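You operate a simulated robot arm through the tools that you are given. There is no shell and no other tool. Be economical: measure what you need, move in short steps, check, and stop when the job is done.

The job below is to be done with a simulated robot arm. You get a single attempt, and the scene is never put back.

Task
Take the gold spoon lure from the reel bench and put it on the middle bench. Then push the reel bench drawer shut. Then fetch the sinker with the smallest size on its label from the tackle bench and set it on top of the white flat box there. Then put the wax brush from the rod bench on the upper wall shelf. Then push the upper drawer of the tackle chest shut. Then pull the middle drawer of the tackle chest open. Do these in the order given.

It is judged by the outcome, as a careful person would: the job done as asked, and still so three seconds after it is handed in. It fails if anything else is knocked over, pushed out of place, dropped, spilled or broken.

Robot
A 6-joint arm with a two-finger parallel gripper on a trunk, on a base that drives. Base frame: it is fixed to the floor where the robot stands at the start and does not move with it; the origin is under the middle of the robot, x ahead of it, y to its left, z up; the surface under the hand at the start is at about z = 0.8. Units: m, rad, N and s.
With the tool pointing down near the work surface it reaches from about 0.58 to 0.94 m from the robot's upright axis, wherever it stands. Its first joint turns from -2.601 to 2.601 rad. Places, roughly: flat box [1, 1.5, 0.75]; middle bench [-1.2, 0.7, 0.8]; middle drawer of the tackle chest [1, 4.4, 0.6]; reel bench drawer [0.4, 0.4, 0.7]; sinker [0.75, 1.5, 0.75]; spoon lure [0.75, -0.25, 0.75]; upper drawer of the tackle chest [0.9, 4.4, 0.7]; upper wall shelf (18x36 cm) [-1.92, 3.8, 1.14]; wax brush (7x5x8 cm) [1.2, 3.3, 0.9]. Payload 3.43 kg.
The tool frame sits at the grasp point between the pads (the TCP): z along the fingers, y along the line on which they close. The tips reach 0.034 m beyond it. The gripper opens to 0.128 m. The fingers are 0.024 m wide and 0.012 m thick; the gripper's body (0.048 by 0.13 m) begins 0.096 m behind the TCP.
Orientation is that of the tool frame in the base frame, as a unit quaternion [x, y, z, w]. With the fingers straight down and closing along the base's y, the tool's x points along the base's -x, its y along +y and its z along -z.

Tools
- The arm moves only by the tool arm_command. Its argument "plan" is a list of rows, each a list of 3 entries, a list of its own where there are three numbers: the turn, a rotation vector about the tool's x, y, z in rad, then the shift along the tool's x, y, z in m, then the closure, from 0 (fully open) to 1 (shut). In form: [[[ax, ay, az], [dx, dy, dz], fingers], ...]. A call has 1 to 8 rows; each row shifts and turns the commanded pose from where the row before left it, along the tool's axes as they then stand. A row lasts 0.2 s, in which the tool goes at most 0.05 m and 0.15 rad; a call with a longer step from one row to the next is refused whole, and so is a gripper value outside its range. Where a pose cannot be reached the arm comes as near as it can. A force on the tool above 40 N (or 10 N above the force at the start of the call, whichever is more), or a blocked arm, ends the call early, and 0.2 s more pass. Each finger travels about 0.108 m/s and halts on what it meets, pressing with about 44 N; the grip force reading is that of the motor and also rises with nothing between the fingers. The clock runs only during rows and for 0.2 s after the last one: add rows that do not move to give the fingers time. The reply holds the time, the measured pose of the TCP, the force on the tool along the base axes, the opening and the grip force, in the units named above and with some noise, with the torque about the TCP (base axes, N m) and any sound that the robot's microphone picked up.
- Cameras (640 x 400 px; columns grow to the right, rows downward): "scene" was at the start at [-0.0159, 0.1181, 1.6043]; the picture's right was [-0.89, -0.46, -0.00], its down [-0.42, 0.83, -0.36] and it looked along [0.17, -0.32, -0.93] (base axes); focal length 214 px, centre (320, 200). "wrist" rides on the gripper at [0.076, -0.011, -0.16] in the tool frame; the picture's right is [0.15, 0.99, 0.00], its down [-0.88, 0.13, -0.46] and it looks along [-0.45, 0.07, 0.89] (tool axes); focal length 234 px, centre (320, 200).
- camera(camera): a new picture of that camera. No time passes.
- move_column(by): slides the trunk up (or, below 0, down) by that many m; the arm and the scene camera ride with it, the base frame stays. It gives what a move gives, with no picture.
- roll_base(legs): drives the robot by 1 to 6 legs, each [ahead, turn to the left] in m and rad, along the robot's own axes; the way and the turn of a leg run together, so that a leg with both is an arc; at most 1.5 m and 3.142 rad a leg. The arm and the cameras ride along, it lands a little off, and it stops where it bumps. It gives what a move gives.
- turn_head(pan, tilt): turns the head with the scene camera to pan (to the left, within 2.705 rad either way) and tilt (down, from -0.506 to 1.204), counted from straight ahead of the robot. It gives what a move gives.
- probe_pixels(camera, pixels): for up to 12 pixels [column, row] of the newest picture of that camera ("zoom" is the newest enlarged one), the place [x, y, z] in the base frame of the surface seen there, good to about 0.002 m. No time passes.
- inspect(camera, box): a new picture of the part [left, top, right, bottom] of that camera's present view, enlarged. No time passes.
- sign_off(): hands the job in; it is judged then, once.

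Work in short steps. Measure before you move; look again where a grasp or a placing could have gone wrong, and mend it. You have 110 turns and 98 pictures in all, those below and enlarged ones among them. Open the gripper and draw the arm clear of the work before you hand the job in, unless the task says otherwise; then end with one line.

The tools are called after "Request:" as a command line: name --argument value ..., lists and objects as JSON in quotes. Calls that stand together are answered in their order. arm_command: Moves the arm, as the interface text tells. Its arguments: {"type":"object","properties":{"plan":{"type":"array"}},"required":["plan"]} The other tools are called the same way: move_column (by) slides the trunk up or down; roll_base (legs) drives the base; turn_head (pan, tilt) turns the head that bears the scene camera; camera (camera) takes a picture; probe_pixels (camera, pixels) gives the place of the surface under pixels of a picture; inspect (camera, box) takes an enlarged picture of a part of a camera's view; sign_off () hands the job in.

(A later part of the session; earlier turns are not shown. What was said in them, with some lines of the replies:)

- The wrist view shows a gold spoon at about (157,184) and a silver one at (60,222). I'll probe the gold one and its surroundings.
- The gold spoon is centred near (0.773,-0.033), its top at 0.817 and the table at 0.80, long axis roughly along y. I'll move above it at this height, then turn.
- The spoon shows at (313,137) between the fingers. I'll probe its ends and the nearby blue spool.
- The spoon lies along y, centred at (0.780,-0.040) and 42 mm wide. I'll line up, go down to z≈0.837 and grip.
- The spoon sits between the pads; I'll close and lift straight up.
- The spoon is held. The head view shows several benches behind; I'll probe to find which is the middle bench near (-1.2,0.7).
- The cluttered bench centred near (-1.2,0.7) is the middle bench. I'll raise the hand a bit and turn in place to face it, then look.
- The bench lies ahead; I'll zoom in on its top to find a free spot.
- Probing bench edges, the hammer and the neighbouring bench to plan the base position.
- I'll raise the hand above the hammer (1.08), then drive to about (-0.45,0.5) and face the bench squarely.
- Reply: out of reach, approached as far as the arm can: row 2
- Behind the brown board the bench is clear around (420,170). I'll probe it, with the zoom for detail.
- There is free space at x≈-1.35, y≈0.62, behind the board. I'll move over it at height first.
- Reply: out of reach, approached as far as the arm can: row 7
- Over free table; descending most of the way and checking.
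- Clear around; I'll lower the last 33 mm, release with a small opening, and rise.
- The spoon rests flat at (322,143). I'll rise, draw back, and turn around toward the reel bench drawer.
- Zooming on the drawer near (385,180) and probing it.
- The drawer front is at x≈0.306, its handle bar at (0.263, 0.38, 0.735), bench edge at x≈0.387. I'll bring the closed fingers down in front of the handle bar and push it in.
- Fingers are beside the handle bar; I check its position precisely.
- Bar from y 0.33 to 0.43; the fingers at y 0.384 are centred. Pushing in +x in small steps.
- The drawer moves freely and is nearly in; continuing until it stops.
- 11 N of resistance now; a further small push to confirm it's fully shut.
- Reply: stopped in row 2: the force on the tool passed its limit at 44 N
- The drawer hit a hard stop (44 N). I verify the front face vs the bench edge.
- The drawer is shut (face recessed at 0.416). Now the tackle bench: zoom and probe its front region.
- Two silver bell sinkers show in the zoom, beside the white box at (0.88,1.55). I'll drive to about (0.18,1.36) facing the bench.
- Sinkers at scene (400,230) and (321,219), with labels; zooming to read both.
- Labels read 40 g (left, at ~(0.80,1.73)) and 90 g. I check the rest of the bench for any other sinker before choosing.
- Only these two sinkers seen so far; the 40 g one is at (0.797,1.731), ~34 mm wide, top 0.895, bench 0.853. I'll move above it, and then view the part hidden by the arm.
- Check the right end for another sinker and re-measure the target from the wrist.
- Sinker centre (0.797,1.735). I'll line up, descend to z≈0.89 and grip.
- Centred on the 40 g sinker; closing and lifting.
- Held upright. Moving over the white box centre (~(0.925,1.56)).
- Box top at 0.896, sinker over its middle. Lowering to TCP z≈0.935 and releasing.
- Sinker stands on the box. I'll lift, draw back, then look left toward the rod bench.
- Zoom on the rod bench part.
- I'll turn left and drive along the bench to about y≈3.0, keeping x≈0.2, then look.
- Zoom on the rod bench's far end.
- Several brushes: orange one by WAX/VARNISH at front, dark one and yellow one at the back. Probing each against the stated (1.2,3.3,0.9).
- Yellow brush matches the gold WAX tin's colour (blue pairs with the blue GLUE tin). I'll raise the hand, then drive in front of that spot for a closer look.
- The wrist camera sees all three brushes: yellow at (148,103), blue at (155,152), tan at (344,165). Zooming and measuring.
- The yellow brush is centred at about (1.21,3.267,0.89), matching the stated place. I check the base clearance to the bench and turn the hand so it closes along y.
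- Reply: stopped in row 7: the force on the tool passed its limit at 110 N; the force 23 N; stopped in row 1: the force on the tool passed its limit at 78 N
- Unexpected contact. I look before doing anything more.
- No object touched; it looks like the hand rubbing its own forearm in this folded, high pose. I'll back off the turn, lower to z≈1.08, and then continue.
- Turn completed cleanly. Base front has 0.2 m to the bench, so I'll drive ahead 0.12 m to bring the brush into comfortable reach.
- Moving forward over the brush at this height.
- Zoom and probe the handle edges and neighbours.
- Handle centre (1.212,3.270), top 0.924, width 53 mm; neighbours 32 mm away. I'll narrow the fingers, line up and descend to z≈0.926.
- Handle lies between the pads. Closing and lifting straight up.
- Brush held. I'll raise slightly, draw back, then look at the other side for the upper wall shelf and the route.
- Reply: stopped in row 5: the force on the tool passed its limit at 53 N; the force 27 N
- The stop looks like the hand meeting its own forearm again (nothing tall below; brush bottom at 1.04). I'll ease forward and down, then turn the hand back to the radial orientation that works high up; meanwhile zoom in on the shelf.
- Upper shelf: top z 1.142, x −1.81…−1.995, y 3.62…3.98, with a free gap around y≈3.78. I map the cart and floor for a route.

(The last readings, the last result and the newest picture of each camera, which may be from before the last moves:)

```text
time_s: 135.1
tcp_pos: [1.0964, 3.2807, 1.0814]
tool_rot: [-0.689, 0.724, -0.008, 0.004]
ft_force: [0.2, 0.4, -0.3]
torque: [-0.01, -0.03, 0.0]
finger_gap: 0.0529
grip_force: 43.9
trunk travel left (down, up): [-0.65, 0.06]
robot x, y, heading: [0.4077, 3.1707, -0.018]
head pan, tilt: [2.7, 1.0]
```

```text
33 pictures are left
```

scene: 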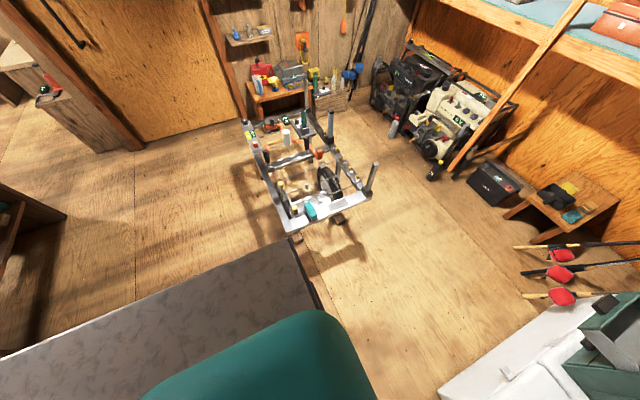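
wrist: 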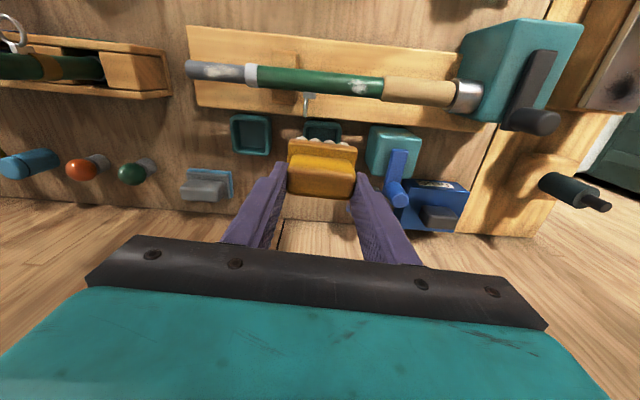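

I check the corner of the bench at (60,220) before choosing the route, and raise the hand a bit.

Request:
probe_pixels --camera "scene" --pixels '[[63, 217], [30, 200], [265, 88], [250, 110], [305, 82], [120, 150], [60, 120]]'

Request:
arm_command --plan '[[[0, 0, 0], [0, 0.02, -0.04], 1], [[0, 0, 0], [0, 0.02, -0.04], 1]]'

Request:
roll_base --legs '[[-0.25, 0]]'

```text
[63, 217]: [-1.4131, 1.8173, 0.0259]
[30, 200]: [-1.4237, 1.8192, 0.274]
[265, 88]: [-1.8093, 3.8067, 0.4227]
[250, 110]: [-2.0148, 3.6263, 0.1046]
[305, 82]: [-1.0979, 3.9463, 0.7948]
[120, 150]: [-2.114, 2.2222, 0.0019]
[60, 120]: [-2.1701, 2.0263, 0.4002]
```

```text
time_s: 135.7
tcp_pos: [1.0563, 3.2831, 1.1621]
tool_rot: [-0.689, 0.725, -0.008, 0.004]
ft_force: [-0.8, 0.2, -1.1]
torque: [-0.03, -0.01, -0.01]
finger_gap: 0.053
grip_force: 44.0
trunk travel left (down, up): [-0.65, 0.06]
robot x, y, heading: [0.4016, 3.1645, -0.019]
head pan, tilt: [2.7, 1.0]
```

```text
time_s: 137.7
tcp_pos: [0.809, 3.2865, 1.162]
tool_rot: [-0.688, 0.726, -0.009, 0.005]
ft_force: [0.4, 0.4, -0.3]
torque: [-0.01, 0.02, -0.02]
finger_gap: 0.0531
grip_force: 43.6
trunk travel left (down, up): [-0.65, 0.06]
robot x, y, heading: [0.1532, 3.17, -0.027]
head pan, tilt: [2.7, 1.0]
```

Lane is clear between y 1.82 and 3.42. Turning left and driving west to about (-1.2,2.75).

Request:
roll_base --legs '[[0, 1.75], [0, 1.72], [1.4, 0], [0, -1.3]]'

Request:
turn_head --pan 0.2 --tilt 0.5

Request:
camera --camera "scene"

```text
time_s: 161.8
tcp_pos: [-1.6537, 3.2006, 1.1621]
tool_rot: [0.964, 0.266, 0.002, -0.01]
ft_force: [0.0, 0.1, -0.9]
torque: [0.02, 0.04, 0.02]
finger_gap: 0.053
grip_force: 44.4
trunk travel left (down, up): [-0.65, 0.06]
robot x, y, heading: [-1.1868, 2.7265, 2.142]
head pan, tilt: [2.7, 1.0]
```

```text
time_s: 164.1
tcp_pos: [-1.6542, 3.2012, 1.1621]
tool_rot: [0.964, 0.265, 0.001, -0.009]
ft_force: [-0.6, 0.5, -0.9]
torque: [0.02, 0.02, 0.0]
finger_gap: 0.053
grip_force: 43.9
trunk travel left (down, up): [-0.65, 0.06]
robot x, y, heading: [-1.1871, 2.7255, 2.147]
head pan, tilt: [0.201, 0.499]
```

```text
32 pictures are left
```

scene: 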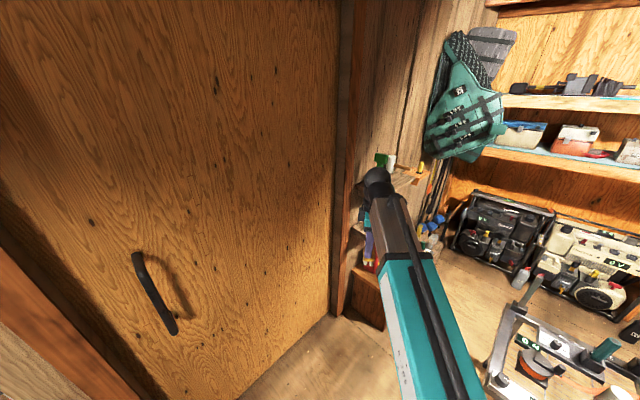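

The shelf is ahead behind the arm. Before driving closer, I'll swing the hand to the right so it ends up in front of the shelf (room side), raise the trunk, then drive 0.45 m.

Request:
arm_command --plan '[[[0, 0, 0], [0.0394, 0.0028, 0], 1], [[0, 0, 0], [0.0394, 0.0028, 0], 1], [[0, 0, 0], [0.0394, 0.0028, 0], 1], [[0, 0, 0], [0.0394, 0.0028, 0], 1], [[0, 0, 0], [0.0394, 0.0028, 0], 1], [[0, 0, 0], [0.0394, 0.0028, 0], 1], [[0, 0, 0], [0.0394, 0.0028, 0], 1]]'

Request:
move_column --by 0.06

Request:
roll_base --legs '[[0.42, 0]]'

Request:
turn_head --pan 0.4 --tilt 0.5

Request:
camera --camera "scene"

Request:
camera --camera "wrist"

```text
time_s: 165.7
tcp_pos: [-1.4066, 3.3261, 1.1644]
tool_rot: [0.964, 0.266, 0.001, -0.01]
ft_force: [-0.6, 0.4, -0.4]
torque: [-0.03, 0.01, 0.01]
finger_gap: 0.0529
grip_force: 44.0
trunk travel left (down, up): [-0.65, 0.06]
robot x, y, heading: [-1.184, 2.7269, 2.144]
head pan, tilt: [0.201, 0.499]
```

```text
time_s: 166.7
tcp_pos: [-1.4066, 3.3251, 1.2245]
tool_rot: [0.964, 0.265, 0.0, -0.01]
ft_force: [0.0, -0.1, -1.3]
torque: [-0.03, -0.01, 0.01]
finger_gap: 0.053
grip_force: 43.5
trunk travel left (down, up): [-0.71, 0.0]
robot x, y, heading: [-1.1827, 2.7294, 2.144]
head pan, tilt: [0.201, 0.499]
```

```text
time_s: 169.5
tcp_pos: [-1.6252, 3.679, 1.225]
tool_rot: [0.965, 0.26, 0.001, -0.009]
ft_force: [0.5, 0.0, -1.7]
torque: [-0.02, -0.02, 0.01]
finger_gap: 0.0531
grip_force: 43.7
trunk travel left (down, up): [-0.71, 0.0]
robot x, y, heading: [-1.4057, 3.0745, 2.133]
head pan, tilt: [0.201, 0.499]
```

```text
time_s: 170.2
tcp_pos: [-1.625, 3.6807, 1.2238]
tool_rot: [0.965, 0.26, 0.001, -0.009]
ft_force: [0.1, -0.2, 0.3]
torque: [0.01, -0.01, 0.01]
finger_gap: 0.053
grip_force: 43.8
trunk travel left (down, up): [-0.71, 0.0]
robot x, y, heading: [-1.4052, 3.0796, 2.131]
head pan, tilt: [0.4, 0.499]
```

```text
31 pictures are left
```

scene: 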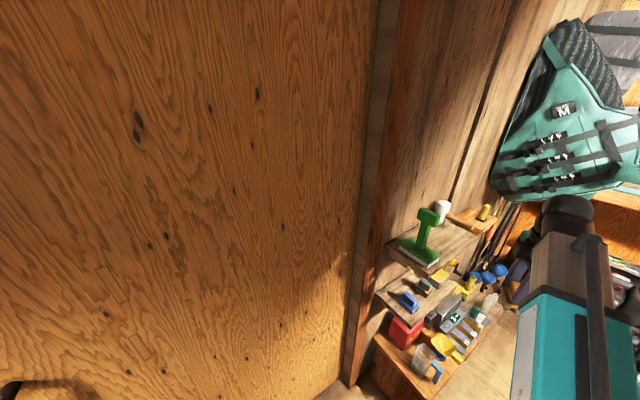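

```text
30 pictures are left
```

wrist: 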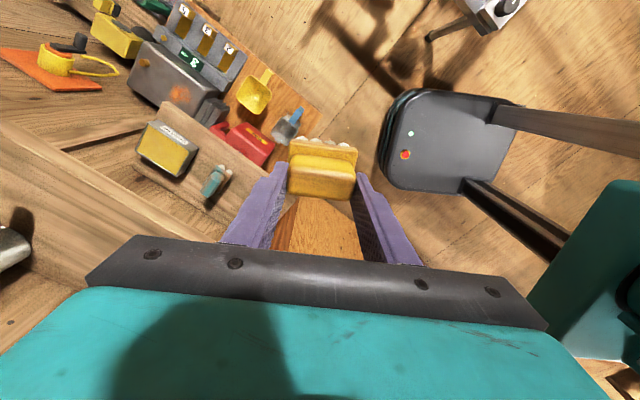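

Shelf visible at (430,240). Zoom and probe items and free space.

Request:
inspect --camera "scene" --box '[370, 180, 514, 270]'

Request:
probe_pixels --camera "zoom" --pixels '[[250, 145], [230, 290], [260, 360], [150, 280], [310, 280], [330, 225], [370, 230], [300, 110], [340, 180], [430, 250], [85, 290], [400, 200]]'

```text
4.44 times, centred on (442, 225) of scene
```

zoom: 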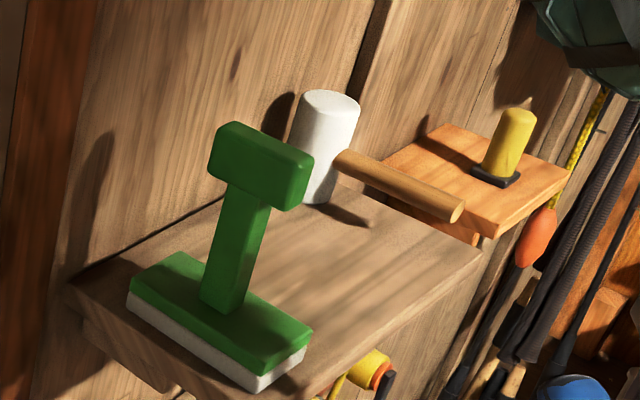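

```text
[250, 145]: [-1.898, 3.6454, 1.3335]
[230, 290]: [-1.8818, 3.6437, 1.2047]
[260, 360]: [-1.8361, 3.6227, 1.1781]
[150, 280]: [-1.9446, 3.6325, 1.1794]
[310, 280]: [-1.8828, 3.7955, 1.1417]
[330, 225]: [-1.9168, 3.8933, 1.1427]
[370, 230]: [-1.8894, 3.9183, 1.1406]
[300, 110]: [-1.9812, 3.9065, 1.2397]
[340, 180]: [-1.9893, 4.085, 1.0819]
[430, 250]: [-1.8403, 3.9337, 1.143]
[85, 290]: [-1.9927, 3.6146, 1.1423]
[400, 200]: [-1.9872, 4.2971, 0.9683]
```

Free gap y 3.71–3.86 between the green brush and the mallet. I'll move to just in front of it at (-1.70,3.785), raise a little and align the hand.

Request:
arm_command --plan '[[[0, 0, 0], [-0.004, -0.043, -0.008], 1], [[0, 0, 0], [-0.004, -0.043, -0.008], 1], [[0, 0, 0], [-0.004, -0.043, -0.007], 1], [[0, 0, 0.15], [0, 0, 0], 1], [[0, 0, 0.15], [0, 0, 0], 1], [[0, 0, 0.15], [0, 0, 0], 1], [[0, 0, 0], [0, 0, 0], 1]]'

Request:
camera --camera "wrist"

```text
time_s: 171.8
tcp_pos: [-1.6999, 3.7861, 1.2513]
tool_rot: [0.999, 0.039, -0.002, -0.01]
ft_force: [0.9, 1.0, -0.3]
torque: [-0.02, -0.02, 0.02]
finger_gap: 0.0532
grip_force: 44.6
trunk travel left (down, up): [-0.71, 0.0]
robot x, y, heading: [-1.4073, 3.0781, 2.137]
head pan, tilt: [0.4, 0.499]
```

```text
28 pictures are left
```

wrist: 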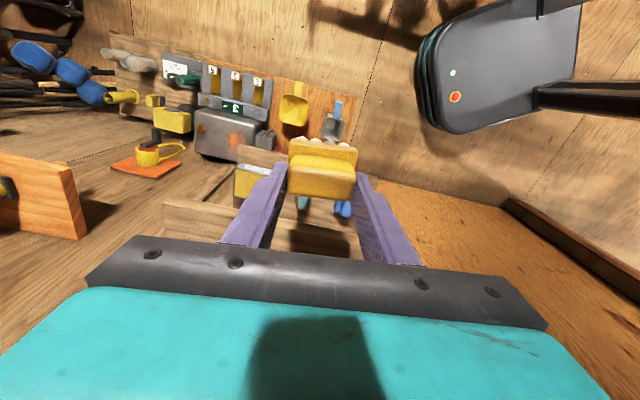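

Aligned and clear (brush bottom ≈1.177). Moving in over the shelf along −x.

Request:
arm_command --plan '[[[0, 0, 0], [-0.039, -0.003, 0], 1], [[0, 0, 0], [-0.039, -0.003, 0], 1], [[0, 0, 0], [-0.039, -0.003, 0], 1], [[0, 0, 0], [-0.039, -0.003, 0], 1], [[0, 0, 0], [-0.039, -0.003, 0], 1], [[0, 0, 0], [0, 0, 0], 1]]'

Request:
camera --camera "scene"

Request:
camera --camera "wrist"

```text
time_s: 173.2
tcp_pos: [-1.8947, 3.7849, 1.248]
tool_rot: [0.999, 0.039, -0.001, -0.01]
ft_force: [0.4, -0.9, -0.6]
torque: [0.0, 0.01, -0.02]
finger_gap: 0.0529
grip_force: 44.5
trunk travel left (down, up): [-0.71, 0.0]
robot x, y, heading: [-1.4082, 3.0767, 2.132]
head pan, tilt: [0.4, 0.499]
```

```text
27 pictures are left
```

scene: 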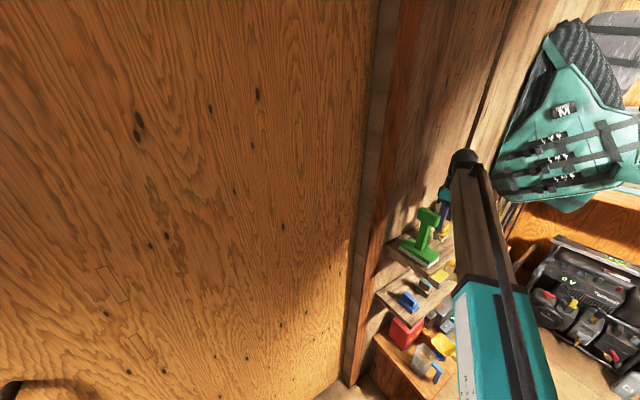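

```text
26 pictures are left
```

wrist: 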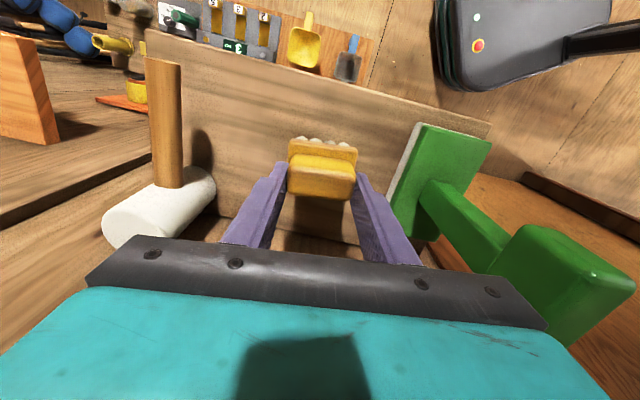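

Centred between mallet and green brush. Lowering 31 mm, releasing, and checking.

Request:
arm_command --plan '[[[0, 0, 0], [0, 0, 0.02], 1], [[0, 0, 0], [0, 0, 0.01], 1], [[0, 0, 0], [0, 0, 0], 1], [[0, 0, 0], [0, 0, 0], 0.9], [[0, 0, 0], [0, 0, 0], 0.55], [[0, 0, 0], [0, 0, 0], 0.47], [[0, 0, 0], [0, 0, 0], 0.47]]'

Request:
camera --camera "wrist"

```text
time_s: 174.8
tcp_pos: [-1.8939, 3.7843, 1.219]
tool_rot: [0.999, 0.039, -0.001, -0.01]
ft_force: [-0.4, 0.0, -0.4]
torque: [0.01, -0.01, -0.01]
finger_gap: 0.0679
grip_force: 0.0
trunk travel left (down, up): [-0.71, 0.0]
robot x, y, heading: [-1.4121, 3.078, 2.134]
head pan, tilt: [0.4, 0.499]
```

```text
25 pictures are left
```

wrist: 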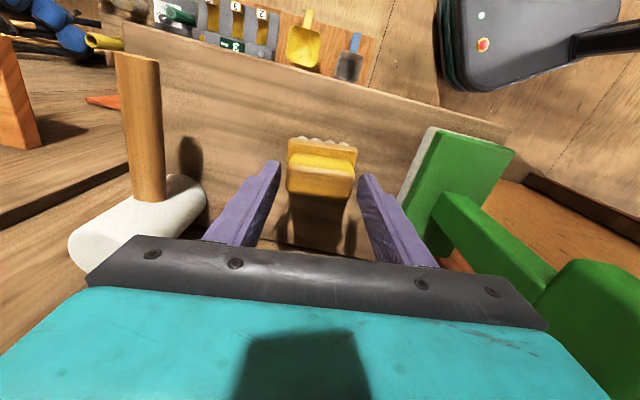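

Released and standing. Rising and backing off to the room side.

Request:
arm_command --plan '[[[0, 0, 0], [0, 0, -0.02], 0.47], [[0, 0, 0], [0, 0, -0.02], 0.47], [[0, 0, 0], [0.04, 0.003, 0], 0.47], [[0, 0, 0], [0.045, 0.003, 0], 0.47], [[0, 0, 0], [0.045, 0.003, 0], 0.47], [[0, 0, 0], [0.045, 0.003, 0], 0.47], [[0, 0, 0], [0.045, 0.003, 0], 0.47], [[0, 0, 0], [0, 0, 0], 0.47]]'

Request:
camera --camera "scene"

```text
time_s: 176.6
tcp_pos: [-1.6748, 3.7861, 1.2605]
tool_rot: [0.999, 0.039, -0.002, -0.009]
ft_force: [-0.5, 0.5, -0.5]
torque: [0.01, -0.02, -0.02]
finger_gap: 0.0677
grip_force: 0.2
trunk travel left (down, up): [-0.71, 0.0]
robot x, y, heading: [-1.4121, 3.0789, 2.127]
head pan, tilt: [0.4, 0.499]
```

```text
24 pictures are left
```

scene: 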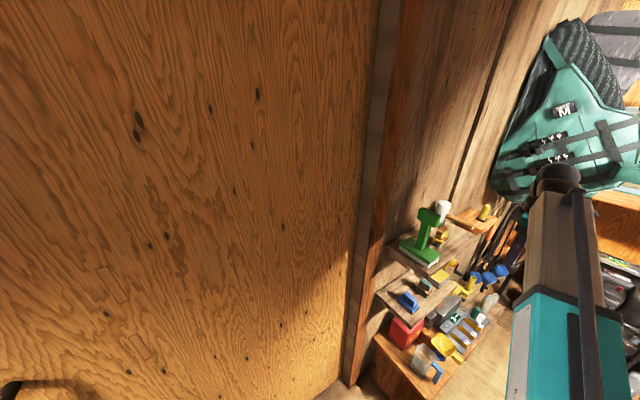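

The yellow brush stands on the shelf at (440,237). Now to the tackle chest: reverse out the way I came and drive around the cart to its south-east side.

Request:
roll_base --legs '[[-0.45, 0], [0, -2.08], [1.05, 0], [0, 1.22]]'

Request:
turn_head --pan 0.0 --tilt 0.6

Request:
camera --camera "scene"

```text
time_s: 196.4
tcp_pos: [0.2256, 3.4506, 1.2598]
tool_rot: [0.93, -0.368, 0.003, -0.009]
ft_force: [0.0, 0.0, -0.5]
torque: [-0.04, -0.01, -0.04]
finger_gap: 0.0677
grip_force: 0.0
trunk travel left (down, up): [-0.71, 0.0]
robot x, y, heading: [-0.1398, 2.7821, 1.3]
head pan, tilt: [0.4, 0.499]
```

```text
time_s: 197.3
tcp_pos: [0.2271, 3.4497, 1.2613]
tool_rot: [0.929, -0.37, 0.003, -0.009]
ft_force: [0.1, -0.7, -0.6]
torque: [0.0, -0.01, -0.01]
finger_gap: 0.0677
grip_force: 0.1
trunk travel left (down, up): [-0.71, 0.0]
robot x, y, heading: [-0.1405, 2.7829, 1.293]
head pan, tilt: [0.0, 0.6]
```

```text
23 pictures are left
```

scene: 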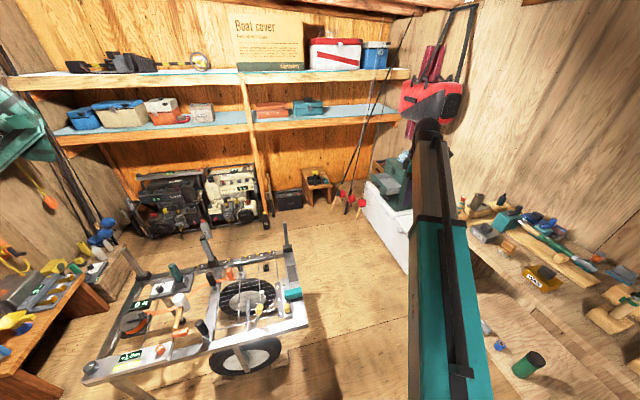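

Zoom on the chest and probe chest, rods and cart.

Request:
inspect --camera "scene" --box '[320, 130, 440, 220]'

Request:
probe_pixels --camera "scene" --pixels '[[378, 180], [372, 175], [385, 165], [365, 130], [345, 195], [360, 205], [305, 300], [365, 195], [400, 150], [380, 60], [405, 185], [376, 190]]'

```text
4.44 times, centred on (380, 175) of scene
```

zoom: 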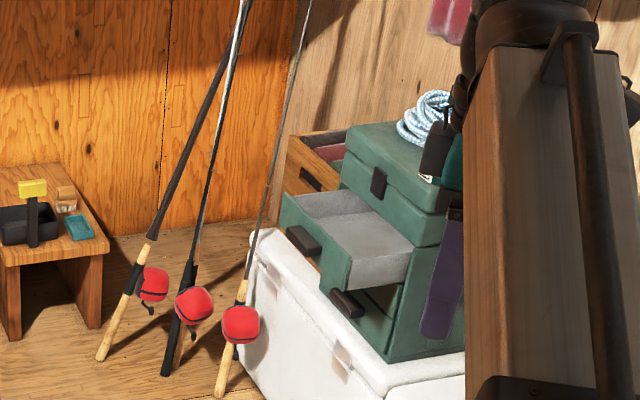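

```text
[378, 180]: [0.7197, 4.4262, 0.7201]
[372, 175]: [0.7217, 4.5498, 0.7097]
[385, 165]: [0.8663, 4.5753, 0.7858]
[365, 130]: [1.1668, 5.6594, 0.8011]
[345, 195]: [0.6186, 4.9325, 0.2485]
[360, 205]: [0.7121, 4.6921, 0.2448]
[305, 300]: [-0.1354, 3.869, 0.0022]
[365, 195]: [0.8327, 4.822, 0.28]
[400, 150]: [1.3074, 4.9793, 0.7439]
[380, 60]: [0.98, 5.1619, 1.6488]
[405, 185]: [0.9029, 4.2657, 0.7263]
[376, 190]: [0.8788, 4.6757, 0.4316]
```

The upper drawer (front ~x 0.71) and the middle drawer's black handle below at zoom (345,303) are visible. Probing.

Request:
probe_pixels --camera "zoom" --pixels '[[303, 240], [290, 232], [316, 250], [345, 303], [333, 295], [360, 313], [335, 260], [285, 215], [350, 265], [380, 300], [400, 340], [380, 185]]'

```text
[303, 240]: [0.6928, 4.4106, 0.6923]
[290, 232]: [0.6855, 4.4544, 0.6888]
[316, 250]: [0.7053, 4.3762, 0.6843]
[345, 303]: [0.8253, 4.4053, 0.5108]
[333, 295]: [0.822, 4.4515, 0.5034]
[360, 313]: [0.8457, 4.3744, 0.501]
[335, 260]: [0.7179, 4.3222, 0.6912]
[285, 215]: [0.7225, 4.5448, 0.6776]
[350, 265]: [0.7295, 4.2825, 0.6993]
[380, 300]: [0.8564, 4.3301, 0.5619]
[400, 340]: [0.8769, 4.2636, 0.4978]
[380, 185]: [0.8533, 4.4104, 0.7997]
```

Upper handle at (0.69,4.41,0.69). I'll drive to about (0.2,3.8), between cart and bench, keeping the heading.

Request:
roll_base --legs '[[0, -0.03], [1.05, 0]]'

Request:
turn_head --pan -0.2 --tilt 0.85

Request:
camera --camera "scene"

```text
time_s: 203.8
tcp_pos: [0.5393, 4.4468, 1.2606]
tool_rot: [0.928, -0.374, 0.003, -0.009]
ft_force: [0.4, 0.5, -1.3]
torque: [0.01, -0.01, 0.02]
finger_gap: 0.0679
grip_force: 0.1
trunk travel left (down, up): [-0.71, 0.0]
robot x, y, heading: [0.1652, 3.7826, 1.286]
head pan, tilt: [0.0, 0.6]
```

```text
time_s: 204.6
tcp_pos: [0.5389, 4.4459, 1.2604]
tool_rot: [0.928, -0.373, 0.003, -0.009]
ft_force: [0.4, -0.1, 0.2]
torque: [-0.02, 0.04, 0.01]
finger_gap: 0.0678
grip_force: 0.0
trunk travel left (down, up): [-0.71, 0.0]
robot x, y, heading: [0.1604, 3.7858, 1.286]
head pan, tilt: [-0.201, 0.85]
```

```text
21 pictures are left
```

scene: 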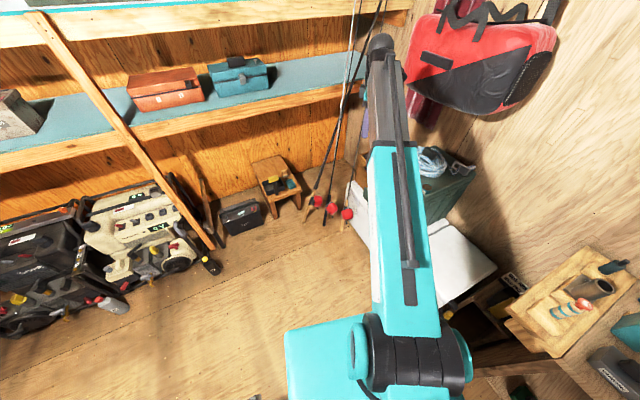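

Now I'll lower the trunk 0.45 m, and turn the hand to point horizontally at the chest (+x) so its tips can push and later grip the middle drawer's handle.

Request:
move_column --by -0.45

Request:
arm_command --plan '[[[0, 0, -0.1275], [0, 0, 0], 1], [[0, 0, -0.1275], [0, 0, 0], 1], [[0, 0, -0.1275], [0, 0, 0], 1], [[0, 0, -0.1275], [0, 0, 0], 1], [[0, 0, -0.1275], [0, 0, 0], 1], [[0, 0, -0.1275], [0, 0, 0], 1]]'

Request:
arm_command --plan '[[[0, 0.143, 0], [0, 0, 0], 1], [[0, 0.143, 0], [0, 0, 0], 1], [[0, 0.143, 0], [0, 0, 0], 1], [[0, 0.143, 0], [0, 0, 0], 1], [[0, 0.143, 0], [0, 0, 0], 1], [[0, 0.143, 0], [0, 0, 0], 1]]'

Request:
arm_command --plan '[[[0, 0.143, 0], [0, 0, 0], 1], [[0, 0.143, 0], [0, 0, 0], 1], [[0, 0.143, 0], [0, 0, 0], 1], [[0, 0.143, 0], [0, 0, 0], 1], [[0, 0.143, 0], [0, 0, 0], 1], [[0, 0, 0], [0, 0, 0], 1]]'

Request:
camera --camera "wrist"

```text
refused: -0.45 is not a number from -0.4 to 0.4
```

```text
time_s: 206.0
tcp_pos: [0.5396, 4.4477, 1.26]
tool_rot: [1.0, 0.001, 0.005, -0.008]
ft_force: [0.7, -1.0, 0.9]
torque: [0.03, 0.0, 0.02]
finger_gap: 0.0003
grip_force: 32.5
trunk travel left (down, up): [-0.71, 0.0]
robot x, y, heading: [0.1635, 3.7882, 1.286]
head pan, tilt: [-0.201, 0.85]
```

```text
time_s: 207.4
tcp_pos: [0.5397, 4.4474, 1.2615]
tool_rot: [0.906, -0.003, 0.422, -0.007]
ft_force: [0.3, 0.3, -0.5]
torque: [0.0, 0.01, -0.02]
finger_gap: 0.0001
grip_force: 33.0
trunk travel left (down, up): [-0.71, 0.0]
robot x, y, heading: [0.1648, 3.7837, 1.286]
head pan, tilt: [-0.201, 0.85]
```

```text
time_s: 208.8
tcp_pos: [0.5406, 4.4475, 1.2597]
tool_rot: [0.701, -0.006, 0.713, -0.006]
ft_force: [-0.1, 0.7, 0.6]
torque: [-0.02, 0.01, -0.01]
finger_gap: 0.0001
grip_force: 33.7
trunk travel left (down, up): [-0.71, 0.0]
robot x, y, heading: [0.1622, 3.7848, 1.283]
head pan, tilt: [-0.201, 0.85]
```

```text
20 pictures are left
```

wrist: 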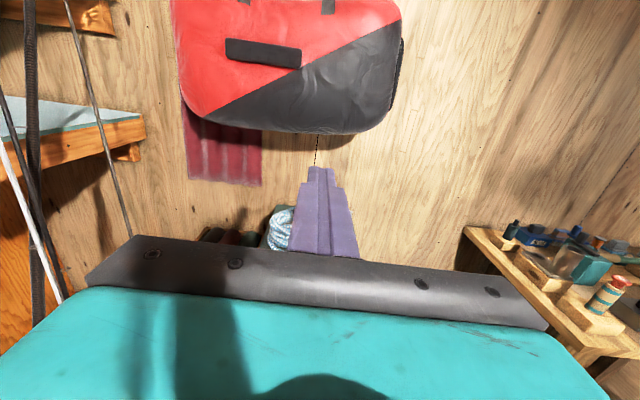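

Tool now points at the chest. Lowering the trunk 0.4 m, then looking.

Request:
move_column --by -0.4

Request:
camera --camera "wrist"

Request:
turn_head --pan -0.5 --tilt 0.6

Request:
camera --camera "scene"

```text
time_s: 212.6
tcp_pos: [0.5404, 4.4469, 0.86]
tool_rot: [0.702, -0.004, 0.712, -0.006]
ft_force: [0.0, -0.1, -0.9]
torque: [-0.01, 0.02, -0.01]
finger_gap: 0.0
grip_force: 33.1
trunk travel left (down, up): [-0.31, 0.4]
robot x, y, heading: [0.168, 3.7867, 1.281]
head pan, tilt: [-0.201, 0.85]
```

```text
19 pictures are left
```

wrist: 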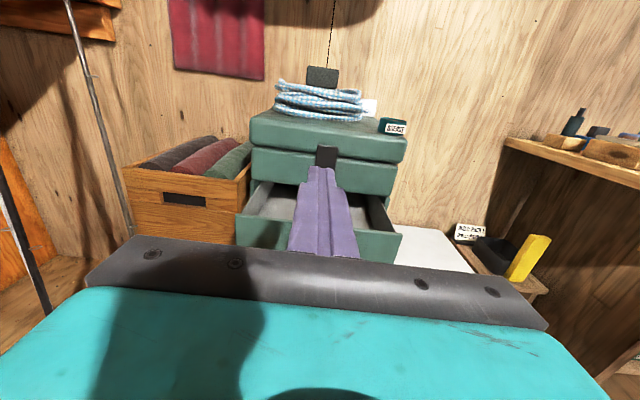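

```text
time_s: 213.4
tcp_pos: [0.5405, 4.4474, 0.8609]
tool_rot: [0.702, -0.006, 0.712, -0.005]
ft_force: [-0.1, -0.4, 0.5]
torque: [-0.03, 0.04, 0.04]
finger_gap: 0.0
grip_force: 33.1
trunk travel left (down, up): [-0.31, 0.4]
robot x, y, heading: [0.1625, 3.7839, 1.283]
head pan, tilt: [-0.499, 0.6]
```

```text
18 pictures are left
```

scene: 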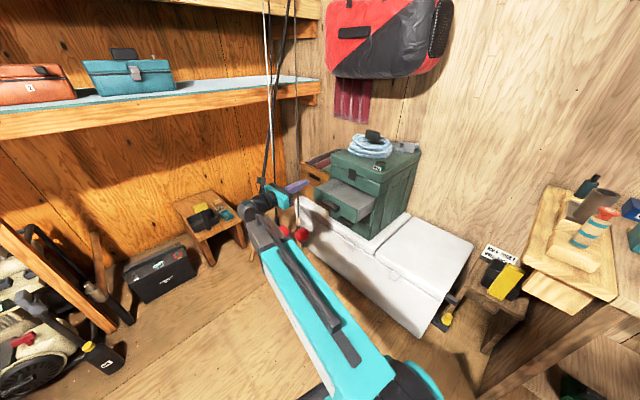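

Great view of the chest at (365,185). Zoom and probe the drawers.

Request:
inspect --camera "scene" --box '[300, 130, 430, 245]'

Request:
probe_pixels --camera "scene" --pixels '[[335, 202], [322, 192], [352, 215], [328, 196], [345, 212], [345, 224], [337, 220], [355, 222], [335, 168], [372, 200], [358, 185], [358, 225]]'

```text
3.48 times, centred on (365, 188) of scene
```

zoom: 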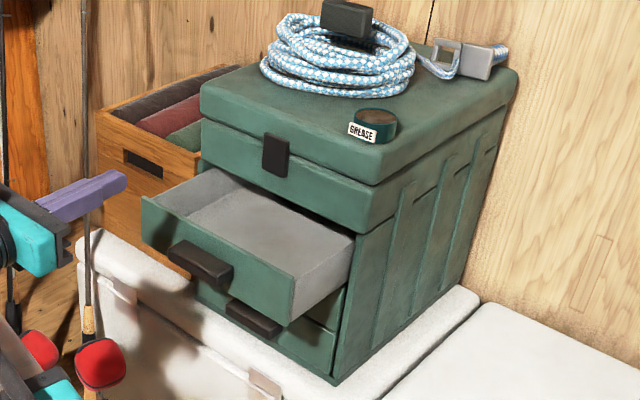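

```text
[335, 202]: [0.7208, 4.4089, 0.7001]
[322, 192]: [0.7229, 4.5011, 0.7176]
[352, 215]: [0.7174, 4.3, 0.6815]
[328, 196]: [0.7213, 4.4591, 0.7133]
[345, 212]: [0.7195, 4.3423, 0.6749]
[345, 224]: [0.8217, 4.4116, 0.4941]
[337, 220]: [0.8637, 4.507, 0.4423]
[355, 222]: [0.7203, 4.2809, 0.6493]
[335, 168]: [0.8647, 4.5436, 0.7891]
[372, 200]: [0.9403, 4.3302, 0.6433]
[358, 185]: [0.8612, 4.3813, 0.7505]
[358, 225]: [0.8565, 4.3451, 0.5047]
```

The upper drawer's front is at x 0.72 with handle at (0.69,4.41,0.69). I'll lower the tips to that level in front of it.

Request:
arm_command --plan '[[[0, 0, 0], [-0.043, 0.009, 0], 1], [[0, 0, 0], [-0.043, 0.009, 0], 1], [[0, 0, 0], [-0.043, 0.009, 0], 1], [[0, 0, 0], [-0.043, 0.008, 0], 1], [[0, 0, 0], [0, 0, 0.04], 1], [[0, 0, 0], [0, 0, 0.04], 1], [[0, 0, 0], [0, 0, 0], 1]]'

Request:
camera --camera "wrist"

```text
time_s: 215.0
tcp_pos: [0.6215, 4.4156, 0.6893]
tool_rot: [0.702, -0.006, 0.712, -0.004]
ft_force: [-0.1, 0.8, -1.0]
torque: [-0.02, -0.01, -0.01]
finger_gap: 0.0002
grip_force: 32.9
trunk travel left (down, up): [-0.31, 0.4]
robot x, y, heading: [0.1665, 3.7811, 1.287]
head pan, tilt: [-0.499, 0.6]
```

```text
16 pictures are left
```

wrist: 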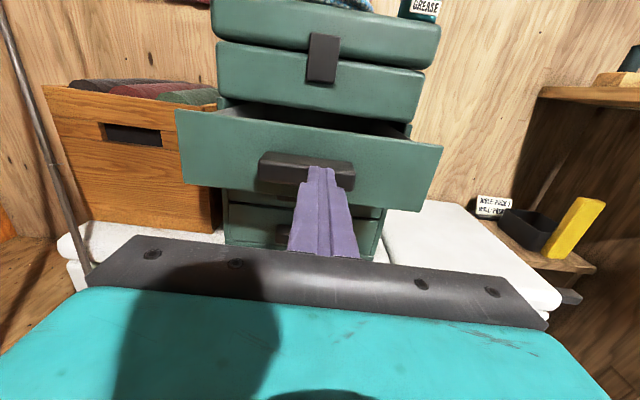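

Tips face the handle centre. Pushing in.

Request:
arm_command --plan '[[[0, 0, 0], [0, 0, 0.025], 1], [[0, 0, 0], [0, 0, 0.02], 1], [[0, 0, 0], [0, 0, 0.02], 1], [[0, 0, 0], [0, 0, 0.02], 1], [[0, 0, 0], [0, 0, 0.02], 1], [[0, 0, 0], [0, 0, 0.02], 1], [[0, 0, 0], [0, 0, 0.02], 1], [[0, 0, 0], [0, 0, 0.015], 1]]'

Request:
arm_command --plan '[[[0, 0, 0], [0, 0, 0.008], 1], [[0, 0, 0], [0, 0, 0.006], 1], [[0, 0, 0], [0, 0, 0.006], 1], [[0, 0, 0], [0, 0, 0.004], 1]]'

Request:
camera --camera "wrist"

```text
time_s: 216.8
tcp_pos: [0.7805, 4.414, 0.692]
tool_rot: [0.702, -0.005, 0.712, -0.006]
ft_force: [0.0, -0.6, 0.5]
torque: [0.0, 0.01, -0.02]
finger_gap: 0.0
grip_force: 33.5
trunk travel left (down, up): [-0.31, 0.4]
robot x, y, heading: [0.1652, 3.7846, 1.284]
head pan, tilt: [-0.499, 0.6]
```

```text
time_s: 217.3
tcp_pos: [0.7837, 4.4148, 0.6931]
tool_rot: [0.703, -0.004, 0.711, -0.006]
ft_force: [-12.3, -3.7, 4.4]
torque: [-0.08, 0.02, -0.19]
finger_gap: 0.0001
grip_force: 32.9
trunk travel left (down, up): [-0.31, 0.4]
robot x, y, heading: [0.1605, 3.7853, 1.28]
head pan, tilt: [-0.499, 0.6]
stopped in row 2: the force on the tool passed its limit at 53 N (the readings are from after the stop); the commanded pose is now the measured one
```

```text
15 pictures are left
```

wrist: 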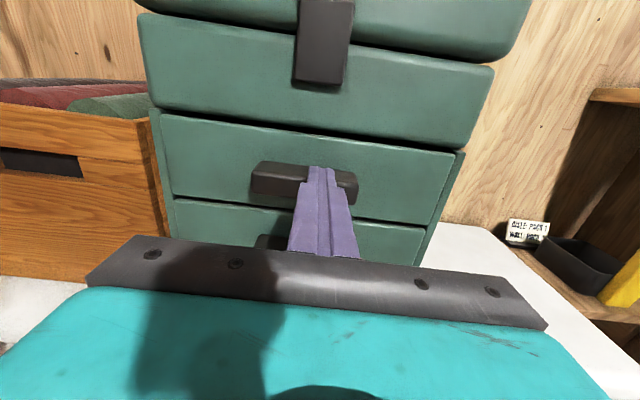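

Hard stop: the upper drawer is flush. Back off and look at the middle drawer.

Request:
arm_command --plan '[[[0, 0, 0], [0, 0, -0.04], 1], [[0, 0, 0], [0, 0, -0.04], 1], [[0, 0, 0], [0, 0, -0.04], 0.8], [[0, 0, 0], [0, 0, -0.04], 0.4], [[0, 0, 0], [-0.01, 0, 0], 0.2], [[0, 0, 0], [0, 0, 0], 0.1]]'

Request:
inspect --camera "scene" --box '[300, 130, 430, 245]'

Request:
camera --camera "wrist"

```text
time_s: 218.7
tcp_pos: [0.6261, 4.4136, 0.68]
tool_rot: [0.703, -0.005, 0.711, -0.005]
ft_force: [-0.8, -1.0, -0.1]
torque: [0.0, 0.01, -0.02]
finger_gap: 0.1154
grip_force: 0.2
trunk travel left (down, up): [-0.31, 0.4]
robot x, y, heading: [0.1667, 3.7849, 1.284]
head pan, tilt: [-0.499, 0.6]
```

```text
3.48 times, centred on (365, 188) of scene
```

zoom: 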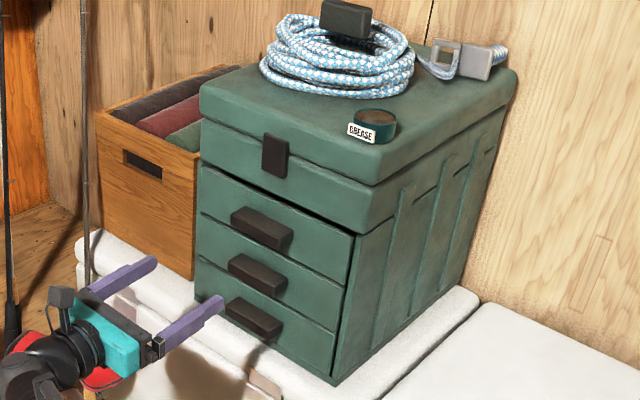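

```text
13 pictures are left
```

wrist: 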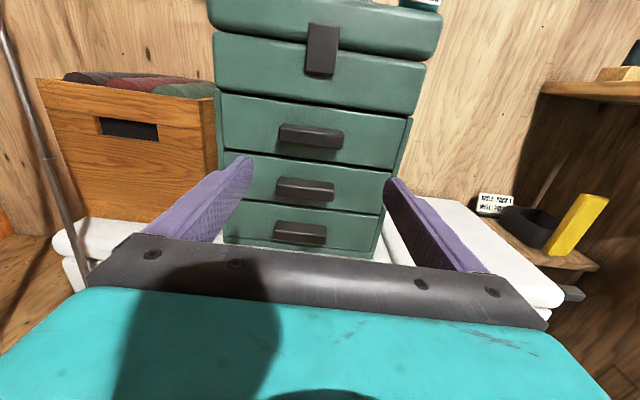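

Three drawers; the middle handle is at wrist (305,187). Probing it.

Request:
probe_pixels --camera "wrist" --pixels '[[305, 187], [278, 186], [332, 190], [305, 179], [305, 196], [340, 185], [310, 136], [300, 231], [300, 212], [265, 185], [305, 181]]'

```text
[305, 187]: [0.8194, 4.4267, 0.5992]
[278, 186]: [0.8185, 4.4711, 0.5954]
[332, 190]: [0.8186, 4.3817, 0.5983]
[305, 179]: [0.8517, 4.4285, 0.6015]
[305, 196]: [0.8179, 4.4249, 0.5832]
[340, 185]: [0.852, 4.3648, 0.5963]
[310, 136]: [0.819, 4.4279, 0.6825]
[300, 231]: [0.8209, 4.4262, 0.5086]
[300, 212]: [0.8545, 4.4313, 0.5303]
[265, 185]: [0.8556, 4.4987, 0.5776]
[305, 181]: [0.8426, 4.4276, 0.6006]
```

Middle handle: x 0.818–0.852, y 4.38–4.475, z≈0.592. I'll open fully, align and advance so the fingers straddle its ends.

Request:
arm_command --plan '[[[0, 0, 0], [-0.044, -0.007, 0], 0], [[0, 0, 0], [-0.045, -0.0065, 0], 0], [[0, 0, 0], [0, 0, 0.04], 0], [[0, 0, 0], [0, 0, 0.04], 0], [[0, 0, 0], [0, 0, 0.04], 0], [[0, 0, 0], [0, 0, 0], 0]]'

Request:
camera --camera "wrist"

```text
time_s: 220.1
tcp_pos: [0.7456, 4.4285, 0.5905]
tool_rot: [0.703, -0.006, 0.711, -0.006]
ft_force: [-0.2, 0.6, 0.2]
torque: [0.02, 0.0, -0.02]
finger_gap: 0.128
grip_force: 0.0
trunk travel left (down, up): [-0.31, 0.4]
robot x, y, heading: [0.1639, 3.787, 1.288]
head pan, tilt: [-0.499, 0.6]
```

```text
12 pictures are left
```

wrist: 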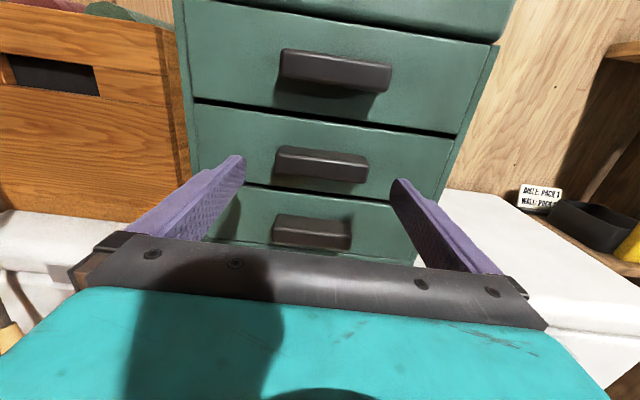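

Aligned. Advancing 66 mm and closing on the handle ends.

Request:
arm_command --plan '[[[0, 0, 0], [0, 0, 0.035], 0], [[0, 0, 0], [0, 0, 0.03], 0], [[0, 0, 0], [0, 0, 0], 0.2], [[0, 0, 0], [0, 0, 0], 0.4], [[0, 0, 0], [0, 0, 0], 0.6], [[0, 0, 0], [0, 0, 0], 0.8], [[0, 0, 0], [0, 0, 0], 1]]'

Request:
camera --camera "wrist"

```text
time_s: 221.7
tcp_pos: [0.8109, 4.4266, 0.592]
tool_rot: [0.703, -0.008, 0.711, -0.003]
ft_force: [0.2, -29.2, -8.6]
torque: [-0.64, 0.49, -0.17]
finger_gap: 0.1
grip_force: 45.2
trunk travel left (down, up): [-0.31, 0.4]
robot x, y, heading: [0.1665, 3.7827, 1.283]
head pan, tilt: [-0.499, 0.6]
```

```text
11 pictures are left
```

wrist: 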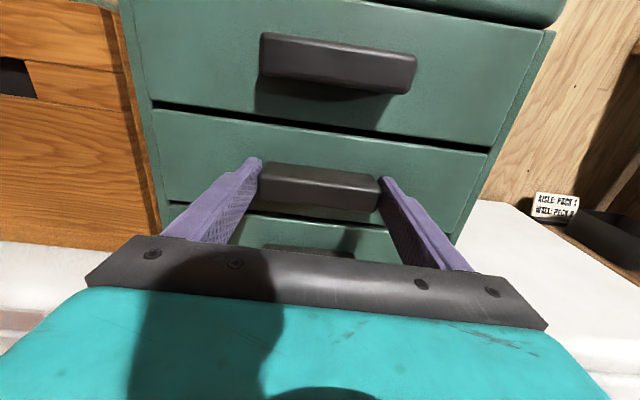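

Handle gripped; a −29 N side load means a slight y offset, so I'll relax 2 mm toward −y and pull out along −x.

Request:
arm_command --plan '[[[0, 0, 0], [0.001, 0.002, 0], 1], [[0, 0, 0], [0, 0, -0.008], 1], [[0, 0, 0], [0, 0, -0.015], 1], [[0, 0, 0], [0, 0, -0.02], 1], [[0, 0, 0], [0, 0, -0.02], 1], [[0, 0, 0], [0, 0, -0.02], 1], [[0, 0, 0], [0, 0, -0.02], 1], [[0, 0, 0], [0, 0, -0.015], 1]]'

Request:
camera --camera "wrist"

```text
time_s: 223.5
tcp_pos: [0.6941, 4.4278, 0.5926]
tool_rot: [0.703, -0.006, 0.711, -0.005]
ft_force: [0.5, -9.7, -3.9]
torque: [0.24, -0.03, -1.79]
finger_gap: 0.1
grip_force: 44.6
trunk travel left (down, up): [-0.31, 0.4]
robot x, y, heading: [0.1649, 3.7819, 1.283]
head pan, tilt: [-0.499, 0.6]
```

```text
10 pictures are left
```

wrist: 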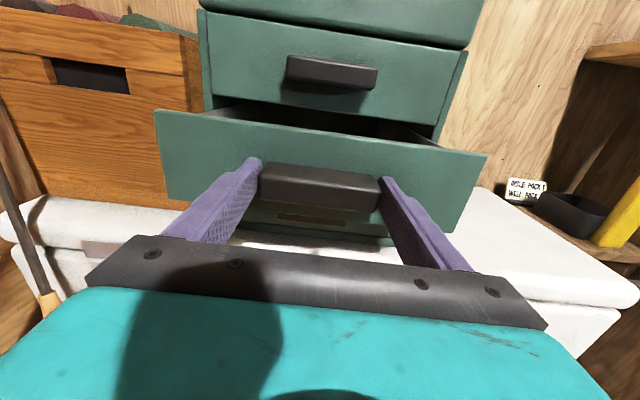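

The middle drawer is out about 0.12 m. I'll pull another 5 cm gently.

Request:
arm_command --plan '[[[0, 0, 0], [0, 0, -0.012], 1], [[0, 0, 0], [0, 0, -0.012], 1], [[0, 0, 0], [0, 0, -0.012], 1], [[0, 0, 0], [0, 0, -0.012], 1], [[0, 0, 0], [0, 0, 0], 1]]'

```text
time_s: 224.7
tcp_pos: [0.6445, 4.4297, 0.5926]
tool_rot: [0.702, -0.004, 0.712, -0.006]
ft_force: [0.9, 6.4, 10.3]
torque: [-0.11, 0.69, -1.54]
finger_gap: 0.1
grip_force: 45.2
trunk travel left (down, up): [-0.31, 0.4]
robot x, y, heading: [0.1657, 3.7862, 1.286]
head pan, tilt: [-0.499, 0.6]
```

Open by ~0.166 m. Releasing and backing straight off.

Request:
arm_command --plan '[[[0, 0, 0], [0, 0, 0], 0.8], [[0, 0, 0], [0, 0, 0], 0.2], [[0, 0, 0], [0, 0, 0], 0], [[0, 0, 0], [0, 0, 0], 0], [[0, 0, 0], [0, 0, -0.03], 0], [[0, 0, 0], [0, 0, -0.04], 0], [[0, 0, 0], [0, 0, -0.04], 0], [[0, 0, 0], [0, 0, 0], 0]]'

Request:
camera --camera "wrist"

Request:
inspect --camera "scene" --box '[280, 110, 450, 245]'

```text
time_s: 226.5
tcp_pos: [0.5355, 4.4281, 0.5885]
tool_rot: [0.704, -0.005, 0.711, -0.005]
ft_force: [0.4, 0.0, -0.5]
torque: [0.01, -0.02, -0.01]
finger_gap: 0.1284
grip_force: 0.1
trunk travel left (down, up): [-0.31, 0.4]
robot x, y, heading: [0.1637, 3.7899, 1.282]
head pan, tilt: [-0.499, 0.6]
```

```text
9 pictures are left
```

wrist: 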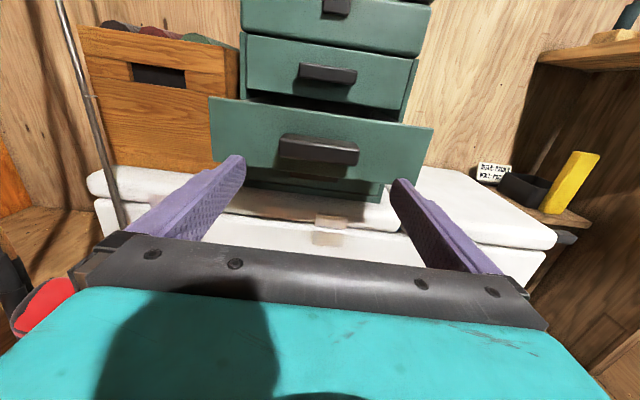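

```text
2.96 times, centred on (365, 178) of scene
```

zoom: 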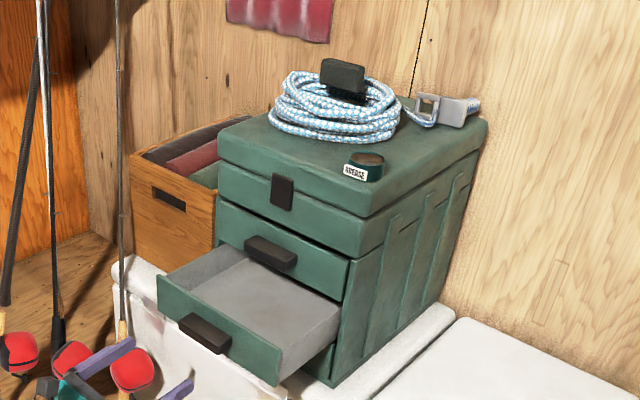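

Upper shut, middle open. I'll draw the arm a bit further back and verify nothing is touched, then hand in.

Request:
arm_command --plan '[[[0, 0, 0], [0.04, 0.02, 0], 0], [[0, 0, 0], [0.04, 0.02, 0], 0], [[0, 0, 0], [0.04, 0.02, 0], 0], [[0, 0, 0], [0.04, 0, 0], 0]]'

Request:
camera --camera "scene"

```text
time_s: 227.5
tcp_pos: [0.5337, 4.3633, 0.7508]
tool_rot: [0.704, -0.005, 0.711, -0.005]
ft_force: [0.4, 0.5, 0.0]
torque: [-0.01, 0.0, 0.02]
finger_gap: 0.1279
grip_force: 0.2
trunk travel left (down, up): [-0.31, 0.4]
robot x, y, heading: [0.1606, 3.7826, 1.282]
head pan, tilt: [-0.499, 0.6]
```

```text
7 pictures are left
```

scene: 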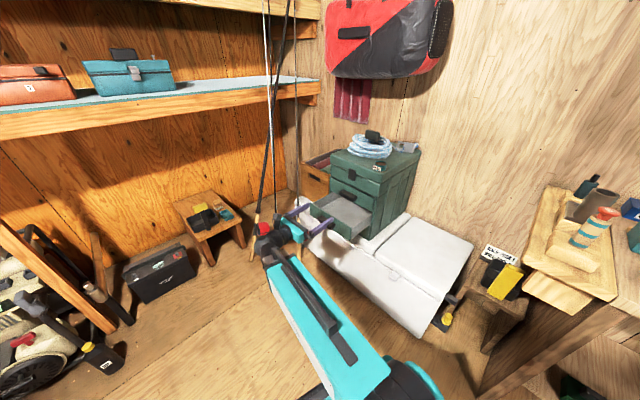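

The picture shows the upper drawer shut, the middle one open, and the arm clear with the gripper open. I'm handing the job in.

Request:
sign_off

```text
The job is handed in.
```

I did all six steps in the order you gave and handed the job in, with the gripper open and the arm clear; on the way, the arm's force limit stopped it twice because its hand seemed to touch its own forearm, and no items were disturbed that I could see.
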